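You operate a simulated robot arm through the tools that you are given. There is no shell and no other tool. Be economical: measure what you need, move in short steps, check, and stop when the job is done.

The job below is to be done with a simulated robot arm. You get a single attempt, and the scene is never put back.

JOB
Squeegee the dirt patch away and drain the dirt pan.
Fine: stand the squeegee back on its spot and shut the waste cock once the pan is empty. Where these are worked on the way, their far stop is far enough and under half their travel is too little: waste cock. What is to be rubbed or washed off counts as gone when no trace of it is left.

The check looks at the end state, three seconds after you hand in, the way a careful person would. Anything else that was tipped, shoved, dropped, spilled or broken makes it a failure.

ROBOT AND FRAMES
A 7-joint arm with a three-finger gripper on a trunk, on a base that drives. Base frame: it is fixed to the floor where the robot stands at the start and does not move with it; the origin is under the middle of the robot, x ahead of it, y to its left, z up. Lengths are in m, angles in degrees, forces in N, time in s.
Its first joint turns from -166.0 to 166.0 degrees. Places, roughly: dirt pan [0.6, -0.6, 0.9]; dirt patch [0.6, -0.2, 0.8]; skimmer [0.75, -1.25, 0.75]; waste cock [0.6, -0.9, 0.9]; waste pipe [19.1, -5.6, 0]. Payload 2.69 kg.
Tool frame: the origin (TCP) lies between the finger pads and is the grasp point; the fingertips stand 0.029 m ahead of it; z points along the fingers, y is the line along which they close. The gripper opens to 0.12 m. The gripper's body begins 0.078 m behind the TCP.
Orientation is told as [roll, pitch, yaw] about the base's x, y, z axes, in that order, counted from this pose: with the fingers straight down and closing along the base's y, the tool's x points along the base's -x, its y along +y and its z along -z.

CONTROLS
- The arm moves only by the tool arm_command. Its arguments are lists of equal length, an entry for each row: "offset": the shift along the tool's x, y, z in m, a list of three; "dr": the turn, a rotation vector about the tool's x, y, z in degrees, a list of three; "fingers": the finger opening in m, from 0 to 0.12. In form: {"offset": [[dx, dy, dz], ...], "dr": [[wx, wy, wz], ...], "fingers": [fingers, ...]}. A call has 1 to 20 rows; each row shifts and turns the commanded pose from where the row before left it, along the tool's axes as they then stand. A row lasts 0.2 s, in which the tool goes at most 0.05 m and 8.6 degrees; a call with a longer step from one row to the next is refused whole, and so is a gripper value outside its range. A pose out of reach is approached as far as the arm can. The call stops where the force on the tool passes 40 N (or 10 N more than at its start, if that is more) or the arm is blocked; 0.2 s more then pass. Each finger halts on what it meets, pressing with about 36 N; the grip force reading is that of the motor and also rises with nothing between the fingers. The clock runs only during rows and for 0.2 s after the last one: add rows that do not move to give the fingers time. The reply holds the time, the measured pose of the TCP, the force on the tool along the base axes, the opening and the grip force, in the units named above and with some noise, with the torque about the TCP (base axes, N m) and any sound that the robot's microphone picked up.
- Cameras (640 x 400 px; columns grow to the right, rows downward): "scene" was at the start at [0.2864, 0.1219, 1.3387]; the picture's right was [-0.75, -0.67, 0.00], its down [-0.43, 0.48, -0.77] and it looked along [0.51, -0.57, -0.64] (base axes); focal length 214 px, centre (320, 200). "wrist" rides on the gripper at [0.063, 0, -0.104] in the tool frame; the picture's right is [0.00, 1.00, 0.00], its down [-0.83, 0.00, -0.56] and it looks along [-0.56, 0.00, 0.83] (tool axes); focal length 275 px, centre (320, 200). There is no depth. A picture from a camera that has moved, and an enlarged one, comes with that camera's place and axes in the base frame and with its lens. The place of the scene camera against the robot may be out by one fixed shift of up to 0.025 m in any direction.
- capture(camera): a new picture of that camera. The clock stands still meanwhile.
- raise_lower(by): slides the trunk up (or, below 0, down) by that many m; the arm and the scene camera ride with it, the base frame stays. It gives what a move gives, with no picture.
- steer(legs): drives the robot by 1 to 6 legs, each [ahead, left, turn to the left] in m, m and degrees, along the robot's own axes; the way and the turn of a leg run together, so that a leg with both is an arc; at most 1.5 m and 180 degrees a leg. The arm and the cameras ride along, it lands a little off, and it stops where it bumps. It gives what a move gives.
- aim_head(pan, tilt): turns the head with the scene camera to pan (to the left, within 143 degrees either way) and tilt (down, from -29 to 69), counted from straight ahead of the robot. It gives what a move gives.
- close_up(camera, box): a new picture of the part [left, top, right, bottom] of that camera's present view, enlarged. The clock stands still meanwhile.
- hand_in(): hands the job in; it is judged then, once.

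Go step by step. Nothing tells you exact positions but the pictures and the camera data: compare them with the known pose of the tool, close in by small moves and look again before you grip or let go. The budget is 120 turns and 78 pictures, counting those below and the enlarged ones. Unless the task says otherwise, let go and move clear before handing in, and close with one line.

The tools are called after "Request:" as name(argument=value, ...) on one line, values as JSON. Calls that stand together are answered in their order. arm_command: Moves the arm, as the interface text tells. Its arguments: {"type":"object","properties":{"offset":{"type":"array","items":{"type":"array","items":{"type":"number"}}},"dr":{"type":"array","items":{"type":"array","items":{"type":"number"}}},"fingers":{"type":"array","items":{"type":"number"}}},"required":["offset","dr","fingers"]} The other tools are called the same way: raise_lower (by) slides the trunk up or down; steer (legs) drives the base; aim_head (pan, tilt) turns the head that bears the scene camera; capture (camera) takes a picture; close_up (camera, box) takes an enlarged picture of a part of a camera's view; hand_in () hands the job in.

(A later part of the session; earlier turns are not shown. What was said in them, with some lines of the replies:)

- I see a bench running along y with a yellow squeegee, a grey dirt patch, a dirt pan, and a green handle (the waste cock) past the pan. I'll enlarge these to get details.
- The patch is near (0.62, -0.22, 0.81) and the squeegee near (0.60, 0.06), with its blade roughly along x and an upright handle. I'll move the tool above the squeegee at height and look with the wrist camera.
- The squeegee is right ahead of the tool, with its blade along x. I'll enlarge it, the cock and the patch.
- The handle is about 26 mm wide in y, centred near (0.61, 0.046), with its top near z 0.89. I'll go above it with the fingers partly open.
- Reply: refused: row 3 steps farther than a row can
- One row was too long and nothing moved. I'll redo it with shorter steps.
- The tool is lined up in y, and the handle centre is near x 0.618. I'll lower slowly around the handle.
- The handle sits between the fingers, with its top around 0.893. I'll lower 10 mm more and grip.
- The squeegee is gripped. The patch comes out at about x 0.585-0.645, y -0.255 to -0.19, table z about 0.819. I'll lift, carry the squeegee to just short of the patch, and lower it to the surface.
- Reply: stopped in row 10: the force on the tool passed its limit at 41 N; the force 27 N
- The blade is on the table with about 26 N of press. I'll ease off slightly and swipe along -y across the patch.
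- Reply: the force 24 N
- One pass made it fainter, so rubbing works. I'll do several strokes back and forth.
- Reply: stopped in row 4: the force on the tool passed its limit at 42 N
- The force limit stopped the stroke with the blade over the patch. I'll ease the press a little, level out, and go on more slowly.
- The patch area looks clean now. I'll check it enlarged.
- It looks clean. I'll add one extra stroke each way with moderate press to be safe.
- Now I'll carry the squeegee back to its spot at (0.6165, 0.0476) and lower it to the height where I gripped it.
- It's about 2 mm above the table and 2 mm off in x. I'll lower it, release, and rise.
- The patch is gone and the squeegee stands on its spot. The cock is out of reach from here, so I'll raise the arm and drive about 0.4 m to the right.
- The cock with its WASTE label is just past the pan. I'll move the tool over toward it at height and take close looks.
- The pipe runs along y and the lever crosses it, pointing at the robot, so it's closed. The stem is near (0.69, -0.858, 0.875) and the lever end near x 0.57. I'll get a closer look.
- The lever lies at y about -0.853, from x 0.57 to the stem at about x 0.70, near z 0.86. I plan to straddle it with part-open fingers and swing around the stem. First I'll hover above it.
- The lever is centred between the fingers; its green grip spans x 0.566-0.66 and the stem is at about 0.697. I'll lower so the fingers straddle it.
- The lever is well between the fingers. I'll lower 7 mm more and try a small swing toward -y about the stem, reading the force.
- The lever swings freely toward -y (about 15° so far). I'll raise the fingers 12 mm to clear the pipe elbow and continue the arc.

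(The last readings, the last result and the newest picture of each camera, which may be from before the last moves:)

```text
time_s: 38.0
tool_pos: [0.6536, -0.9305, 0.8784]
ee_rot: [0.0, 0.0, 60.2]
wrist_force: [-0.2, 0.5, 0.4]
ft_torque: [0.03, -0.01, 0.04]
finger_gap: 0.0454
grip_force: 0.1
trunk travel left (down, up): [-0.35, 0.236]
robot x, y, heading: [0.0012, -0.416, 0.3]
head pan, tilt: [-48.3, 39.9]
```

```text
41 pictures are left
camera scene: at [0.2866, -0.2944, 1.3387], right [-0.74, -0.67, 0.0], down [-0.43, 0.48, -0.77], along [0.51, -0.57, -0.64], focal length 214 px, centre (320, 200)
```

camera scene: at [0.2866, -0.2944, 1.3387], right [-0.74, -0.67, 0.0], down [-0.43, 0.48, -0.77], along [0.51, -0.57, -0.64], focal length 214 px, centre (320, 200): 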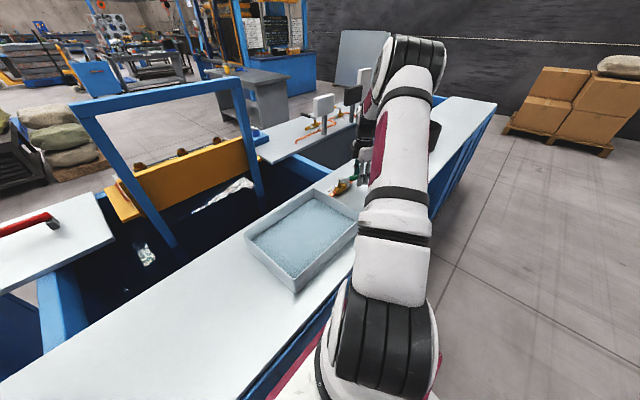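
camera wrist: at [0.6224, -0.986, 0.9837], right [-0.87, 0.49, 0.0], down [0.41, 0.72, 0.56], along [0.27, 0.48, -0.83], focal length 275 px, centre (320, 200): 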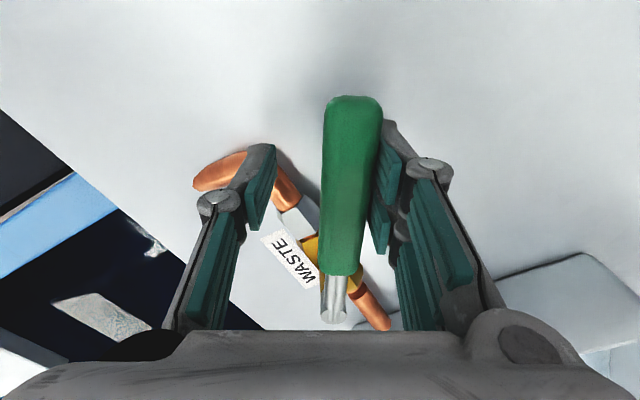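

The lever is at about 55° and still moves freely. I'll continue to its stop with small final steps.

Request:
arm_command(offset=[[-0.0009, -0.0125, 0], [-0.0009, -0.0125, 0], [-0.0009, -0.0125, 0], [-0.0003, -0.0063, 0], [-0.0002, -0.0047, 0], [-0.0002, -0.0047, 0], [0, 0, 0]], dr=[[0, 0, -8], [0, 0, -8], [0, 0, -8], [0, 0, -4], [0, 0, -3], [0, 0, -3], [0, 0, 0]], fingers=[0.045, 0.045, 0.045, 0.045, 0.045, 0.045, 0.045])

Request:
capture(camera="wrist")

Request:
capture(camera="scene")

```text
time_s: 39.6
tool_pos: [0.7047, -0.9431, 0.879]
ee_rot: [0.2, -0.2, 94.0]
wrist_force: [-12.8, 3.0, -3.4]
ft_torque: [0.16, 0.01, -0.32]
finger_gap: 0.0527
grip_force: 5.8
trunk travel left (down, up): [-0.35, 0.236]
robot x, y, heading: [-0.0016, -0.4156, 0.3]
head pan, tilt: [-48.3, 39.9]
```

```text
40 pictures are left
camera wrist: at [0.709, -1.0061, 0.983], right [-1.0, -0.08, 0.0], down [-0.06, 0.83, 0.56], along [-0.04, 0.56, -0.83], focal length 275 px, centre (320, 200)
```

wrist: 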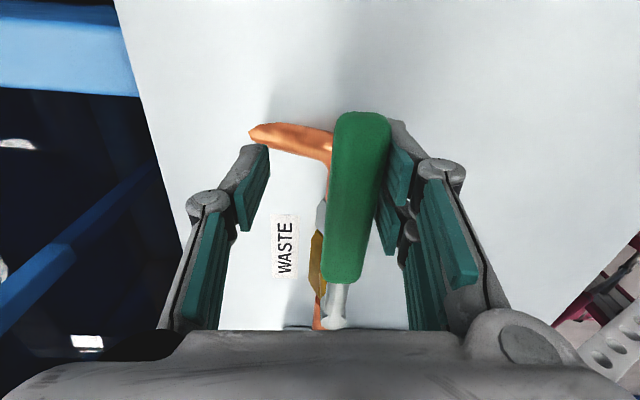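

```text
39 pictures are left
camera scene: at [0.2862, -0.2943, 1.3388], right [-0.74, -0.67, 0.0], down [-0.43, 0.48, -0.77], along [0.51, -0.57, -0.64], focal length 214 px, centre (320, 200)
```

scene: 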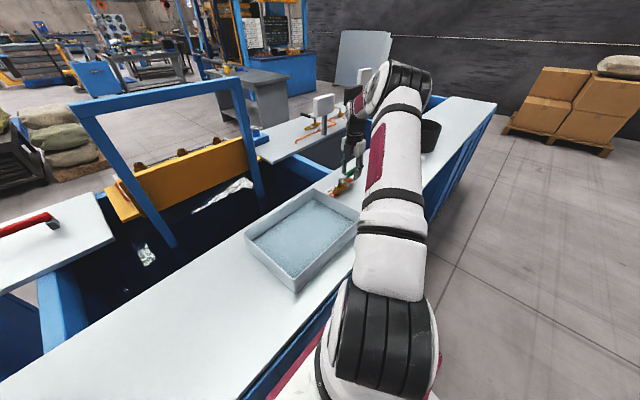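

The lever hit its far stop (13 N reaction). I'll ease off within the slack and wait for the pan to drain.

Request:
arm_command(offset=[[0, 0.006, 0], [0, 0, 0], [0, 0, 0], [0, 0, 0], [0, 0, 0], [0, 0, 0], [0, 0, 0], [0, 0, 0], [0, 0, 0], [0, 0, 0], [0, 0, 0], [0, 0, 0], [0, 0, 0], [0, 0, 0], [0, 0, 0], [0, 0, 0], [0, 0, 0], [0, 0, 0], [0, 0, 0], [0, 0, 0]], dr=[[0, 0, 2], [0, 0, 0], [0, 0, 0], [0, 0, 0], [0, 0, 0], [0, 0, 0], [0, 0, 0], [0, 0, 0], [0, 0, 0], [0, 0, 0], [0, 0, 0], [0, 0, 0], [0, 0, 0], [0, 0, 0], [0, 0, 0], [0, 0, 0], [0, 0, 0], [0, 0, 0], [0, 0, 0], [0, 0, 0]], fingers=[0.045, 0.045, 0.045, 0.045, 0.045, 0.045, 0.045, 0.045, 0.045, 0.045, 0.045, 0.045, 0.045, 0.045, 0.045, 0.045, 0.045, 0.045, 0.045, 0.045])

Request:
close_up(camera="scene", box=[230, 150, 390, 300])

```text
time_s: 43.8
tool_pos: [0.6997, -0.9428, 0.879]
ee_rot: [0.0, -0.1, 92.1]
wrist_force: [0.1, 0.6, 0.7]
ft_torque: [0.0, -0.01, 0.01]
finger_gap: 0.045
grip_force: 0.1
trunk travel left (down, up): [-0.35, 0.236]
robot x, y, heading: [0.0012, -0.4185, 0.1]
head pan, tilt: [-48.3, 39.9]
```

```text
2.67 times, centred on (310, 225) of scene
camera zoom: at [0.2866, -0.2944, 1.3387], right [-0.74, -0.67, 0.0], down [-0.43, 0.48, -0.77], along [0.51, -0.57, -0.64], focal length 572 px, centre (347, 133)
```

zoom: 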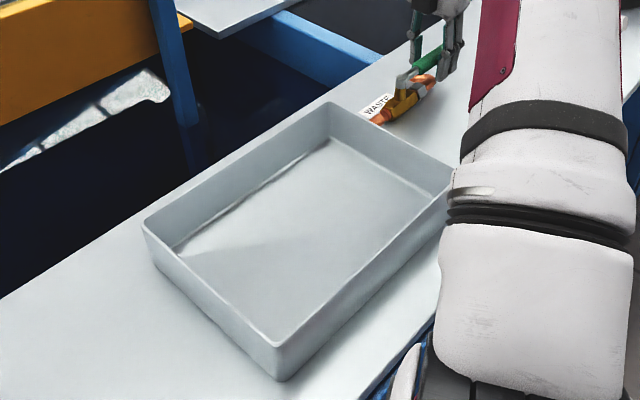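

The pan looks empty already. I'll wait another 4 s to be sure and look again.

Request:
arm_command(offset=[[0, 0, 0], [0, 0, 0], [0, 0, 0], [0, 0, 0], [0, 0, 0], [0, 0, 0], [0, 0, 0], [0, 0, 0], [0, 0, 0], [0, 0, 0], [0, 0, 0], [0, 0, 0], [0, 0, 0], [0, 0, 0], [0, 0, 0], [0, 0, 0], [0, 0, 0], [0, 0, 0], [0, 0, 0], [0, 0, 0]], dr=[[0, 0, 0], [0, 0, 0], [0, 0, 0], [0, 0, 0], [0, 0, 0], [0, 0, 0], [0, 0, 0], [0, 0, 0], [0, 0, 0], [0, 0, 0], [0, 0, 0], [0, 0, 0], [0, 0, 0], [0, 0, 0], [0, 0, 0], [0, 0, 0], [0, 0, 0], [0, 0, 0], [0, 0, 0], [0, 0, 0]], fingers=[0.045, 0.045, 0.045, 0.045, 0.045, 0.045, 0.045, 0.045, 0.045, 0.045, 0.045, 0.045, 0.045, 0.045, 0.045, 0.045, 0.045, 0.045, 0.045, 0.045])

Request:
close_up(camera="scene", box=[230, 150, 390, 300])

Request:
close_up(camera="scene", box=[310, 150, 370, 220])

```text
time_s: 48.0
tool_pos: [0.6999, -0.9438, 0.8785]
ee_rot: [0.0, 0.0, 92.1]
wrist_force: [-0.5, 1.4, -0.1]
ft_torque: [0.03, -0.01, -0.02]
finger_gap: 0.0449
grip_force: 0.0
trunk travel left (down, up): [-0.35, 0.236]
robot x, y, heading: [-0.0021, -0.4157, 0.2]
head pan, tilt: [-48.3, 39.9]
```

```text
2.67 times, centred on (310, 225) of scene
camera zoom: at [0.2866, -0.2944, 1.3387], right [-0.74, -0.67, 0.0], down [-0.43, 0.48, -0.77], along [0.51, -0.57, -0.64], focal length 572 px, centre (347, 133)
```

zoom: 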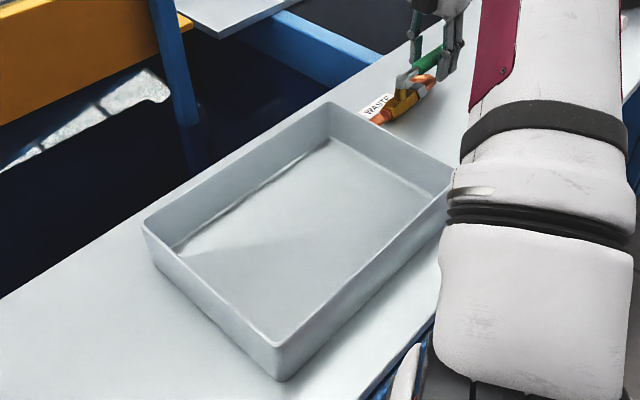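

```text
5.71 times, centred on (340, 185) of scene
camera zoom: at [0.2866, -0.2944, 1.3387], right [-0.74, -0.67, 0.0], down [-0.43, 0.48, -0.77], along [0.51, -0.57, -0.64], focal length 1226 px, centre (206, 286)
```

zoom: 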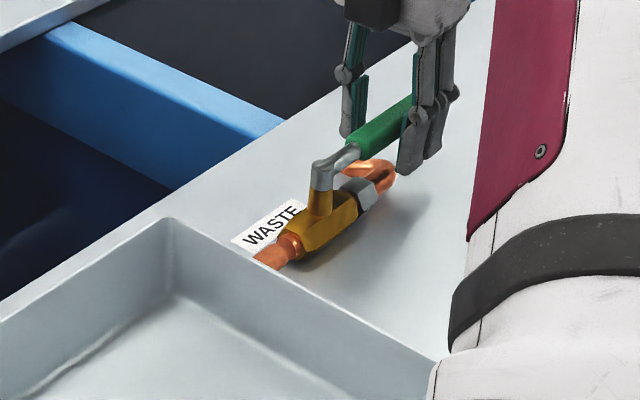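

The pan is empty and unchanged. Now I'll swing the lever back to shut the cock.

Request:
arm_command(offset=[[-0.0009, 0.0125, 0], [-0.0009, 0.0125, 0], [-0.0009, 0.0125, 0], [-0.0009, 0.0125, 0], [-0.0009, 0.0125, 0], [-0.0009, 0.0125, 0], [-0.0009, 0.0125, 0], [-0.0009, 0.0125, 0], [-0.0009, 0.0125, 0], [-0.0009, 0.0125, 0], [0, 0, 0]], dr=[[0, 0, 8], [0, 0, 8], [0, 0, 8], [0, 0, 8], [0, 0, 8], [0, 0, 8], [0, 0, 8], [0, 0, 8], [0, 0, 8], [0, 0, 8], [0, 0, 0]], fingers=[0.045, 0.045, 0.045, 0.045, 0.045, 0.045, 0.045, 0.045, 0.045, 0.045, 0.045])

Request:
capture(camera="wrist")

```text
time_s: 50.4
tool_pos: [0.6073, -0.871, 0.8807]
ee_rot: [0.1, 0.1, 12.0]
wrist_force: [0.7, -0.2, 0.5]
ft_torque: [-0.01, -0.01, -0.02]
finger_gap: 0.045
grip_force: 0.5
trunk travel left (down, up): [-0.35, 0.236]
robot x, y, heading: [-0.0008, -0.4194, -0.0]
head pan, tilt: [-48.3, 39.9]
```

```text
35 pictures are left
camera wrist: at [0.5463, -0.8856, 0.9845], right [-0.21, 0.98, 0.0], down [0.81, 0.18, 0.56], along [0.54, 0.12, -0.83], focal length 275 px, centre (320, 200)
```

wrist: 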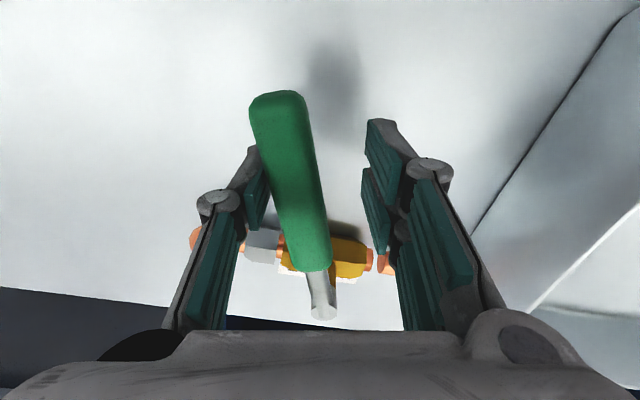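

About 20° of lever travel is left. I'll continue in small steps until it meets the closed stop.

Request:
arm_command(offset=[[-0.0003, 0.0063, 0], [-0.0003, 0.0063, 0], [-0.0003, 0.0063, 0], [-0.0002, 0.0047, 0], [-0.0001, 0.0031, 0], [-0.0001, 0.0031, 0], [0, 0, 0]], dr=[[0, 0, 4], [0, 0, 4], [0, 0, 4], [0, 0, 3], [0, 0, 2], [0, 0, 2], [0, 0, 0]], fingers=[0.045, 0.045, 0.045, 0.045, 0.045, 0.045, 0.045])

Request:
capture(camera="wrist")

```text
time_s: 52.0
tool_pos: [0.6075, -0.8418, 0.879]
ee_rot: [0.1, 0.0, -7.1]
wrist_force: [-0.2, 0.3, -0.3]
ft_torque: [0.01, 0.01, 0.0]
finger_gap: 0.0452
grip_force: 0.1
trunk travel left (down, up): [-0.35, 0.236]
robot x, y, heading: [0.0048, -0.4195, 0.2]
head pan, tilt: [-48.3, 39.9]
```

```text
34 pictures are left
camera wrist: at [0.544, -0.8356, 0.9837], right [0.12, 0.99, 0.0], down [0.83, -0.1, 0.55], along [0.55, -0.06, -0.83], focal length 275 px, centre (320, 200)
```

wrist: 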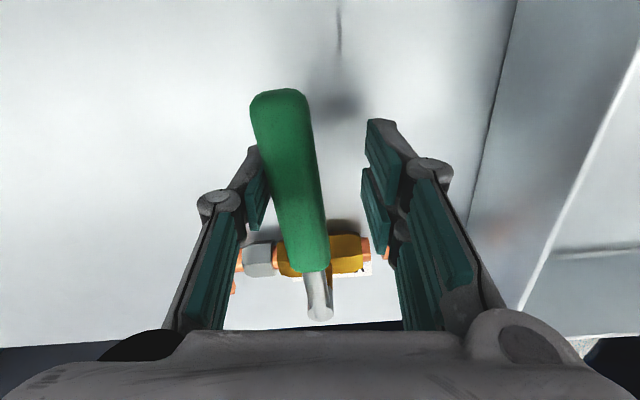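

Nearly at zero, with no stop force yet. I'll take a few more small steps.

Request:
arm_command(offset=[[0, 0.0031, 0], [0, 0.0031, 0], [0, 0.0025, 0], [0, 0, 0]], dr=[[0, 0, 2], [0, 0, 2], [0, 0, 1], [0, 0, 0]], fingers=[0.045, 0.045, 0.045, 0.045])

```text
time_s: 53.0
tool_pos: [0.6091, -0.8356, 0.8798]
ee_rot: [0.0, 0.0, -12.0]
wrist_force: [5.0, -19.9, -5.4]
ft_torque: [-0.01, -0.27, 0.44]
finger_gap: 0.0564
grip_force: 9.1
trunk travel left (down, up): [-0.35, 0.236]
robot x, y, heading: [-0.0044, -0.419, 0.1]
head pan, tilt: [-48.3, 39.9]
```

The closed stop is reached (20 N reaction). I'll ease back, open slightly, rise clear, and look.

Request:
arm_command(offset=[[0, -0.011, 0], [0, 0, 0], [0, 0, -0.03], [0, 0, -0.04], [0, 0, -0.045], [0, 0, -0.045], [0, 0, -0.045]], dr=[[0, 0, -5], [0, 0, 0], [0, 0, 0], [0, 0, 0], [0, 0, 0], [0, 0, 0], [0, 0, 0]], fingers=[0.05, 0.06, 0.06, 0.06, 0.06, 0.06, 0.06])

Request:
capture(camera="wrist")

Request:
capture(camera="scene")

```text
time_s: 54.6
tool_pos: [0.6073, -0.8454, 1.0843]
ee_rot: [0.1, 0.2, -6.9]
wrist_force: [-0.3, -0.2, 0.5]
ft_torque: [0.03, 0.04, 0.0]
finger_gap: 0.0601
grip_force: 0.0
trunk travel left (down, up): [-0.35, 0.236]
robot x, y, heading: [-0.0003, -0.4172, 0.3]
head pan, tilt: [-48.3, 39.9]
```

```text
33 pictures are left
camera wrist: at [0.5435, -0.8378, 1.1884], right [0.12, 0.99, 0.0], down [0.83, -0.1, 0.55], along [0.55, -0.06, -0.83], focal length 275 px, centre (320, 200)
```

wrist: 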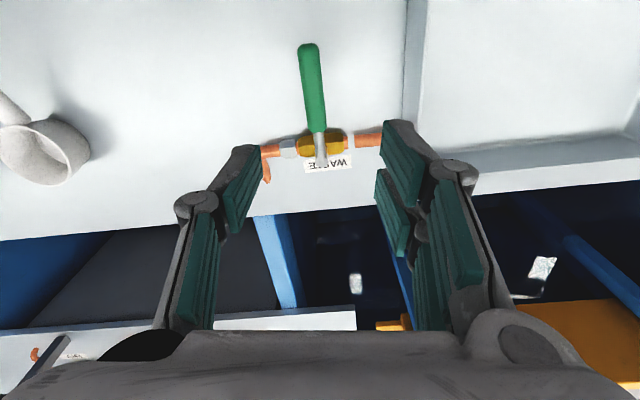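

```text
32 pictures are left
camera scene: at [0.2868, -0.2945, 1.3387], right [-0.74, -0.67, 0.0], down [-0.43, 0.48, -0.77], along [0.51, -0.57, -0.64], focal length 214 px, centre (320, 200)
```

scene: 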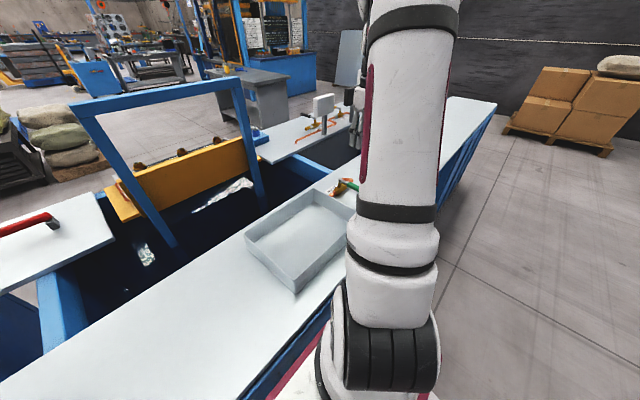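

The cock is shut and the pan is empty. I'll do a final check on the patch area and squeegee with the head turned that way.

Request:
aim_head(pan=30, tilt=50)

Request:
capture(camera="scene")

Request:
close_up(camera="scene", box=[290, 110, 490, 240])

```text
time_s: 56.1
tool_pos: [0.6046, -0.8454, 1.0832]
ee_rot: [0.1, 0.0, -7.0]
wrist_force: [-0.1, -0.6, 0.1]
ft_torque: [0.0, -0.03, 0.0]
finger_gap: 0.0597
grip_force: 0.2
trunk travel left (down, up): [-0.35, 0.236]
robot x, y, heading: [-0.0011, -0.4195, 0.2]
head pan, tilt: [30.0, 50.0]
```

```text
31 pictures are left
camera scene: at [0.2962, -0.1924, 1.3245], right [0.5, -0.86, 0.0], down [-0.66, -0.39, -0.64], along [0.56, 0.32, -0.77], focal length 214 px, centre (320, 200)
```

scene: 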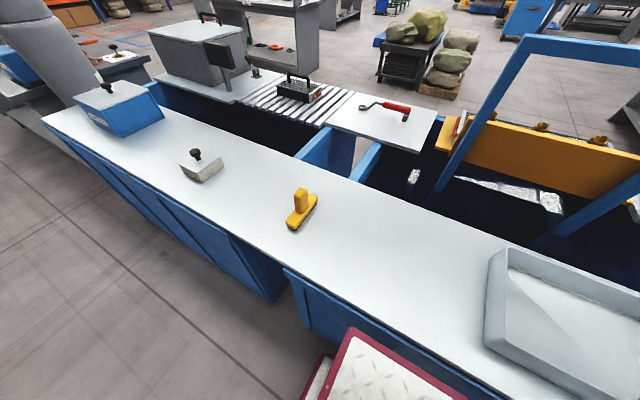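

```text
3.08 times, centred on (390, 175) of scene
camera zoom: at [0.2962, -0.1924, 1.3245], right [0.5, -0.86, 0.0], down [-0.66, -0.39, -0.64], along [0.56, 0.32, -0.77], focal length 660 px, centre (105, 277)
```

zoom: 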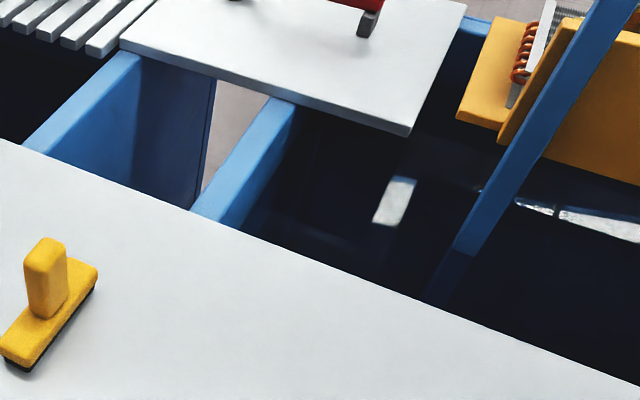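

The patch area is clean, the squeegee stands on its spot, the pan is empty and the cock is shut. The arm is clear, so I'll hand in.

Request:
hand_in()

```text
The job is handed in.
```

The job is handed in: the dirt patch is wiped off with no trace visible in the pictures, and the squeegee is back on its spot. I opened the waste cock to its far stop, the pan drained empty, and I shut the cock again.
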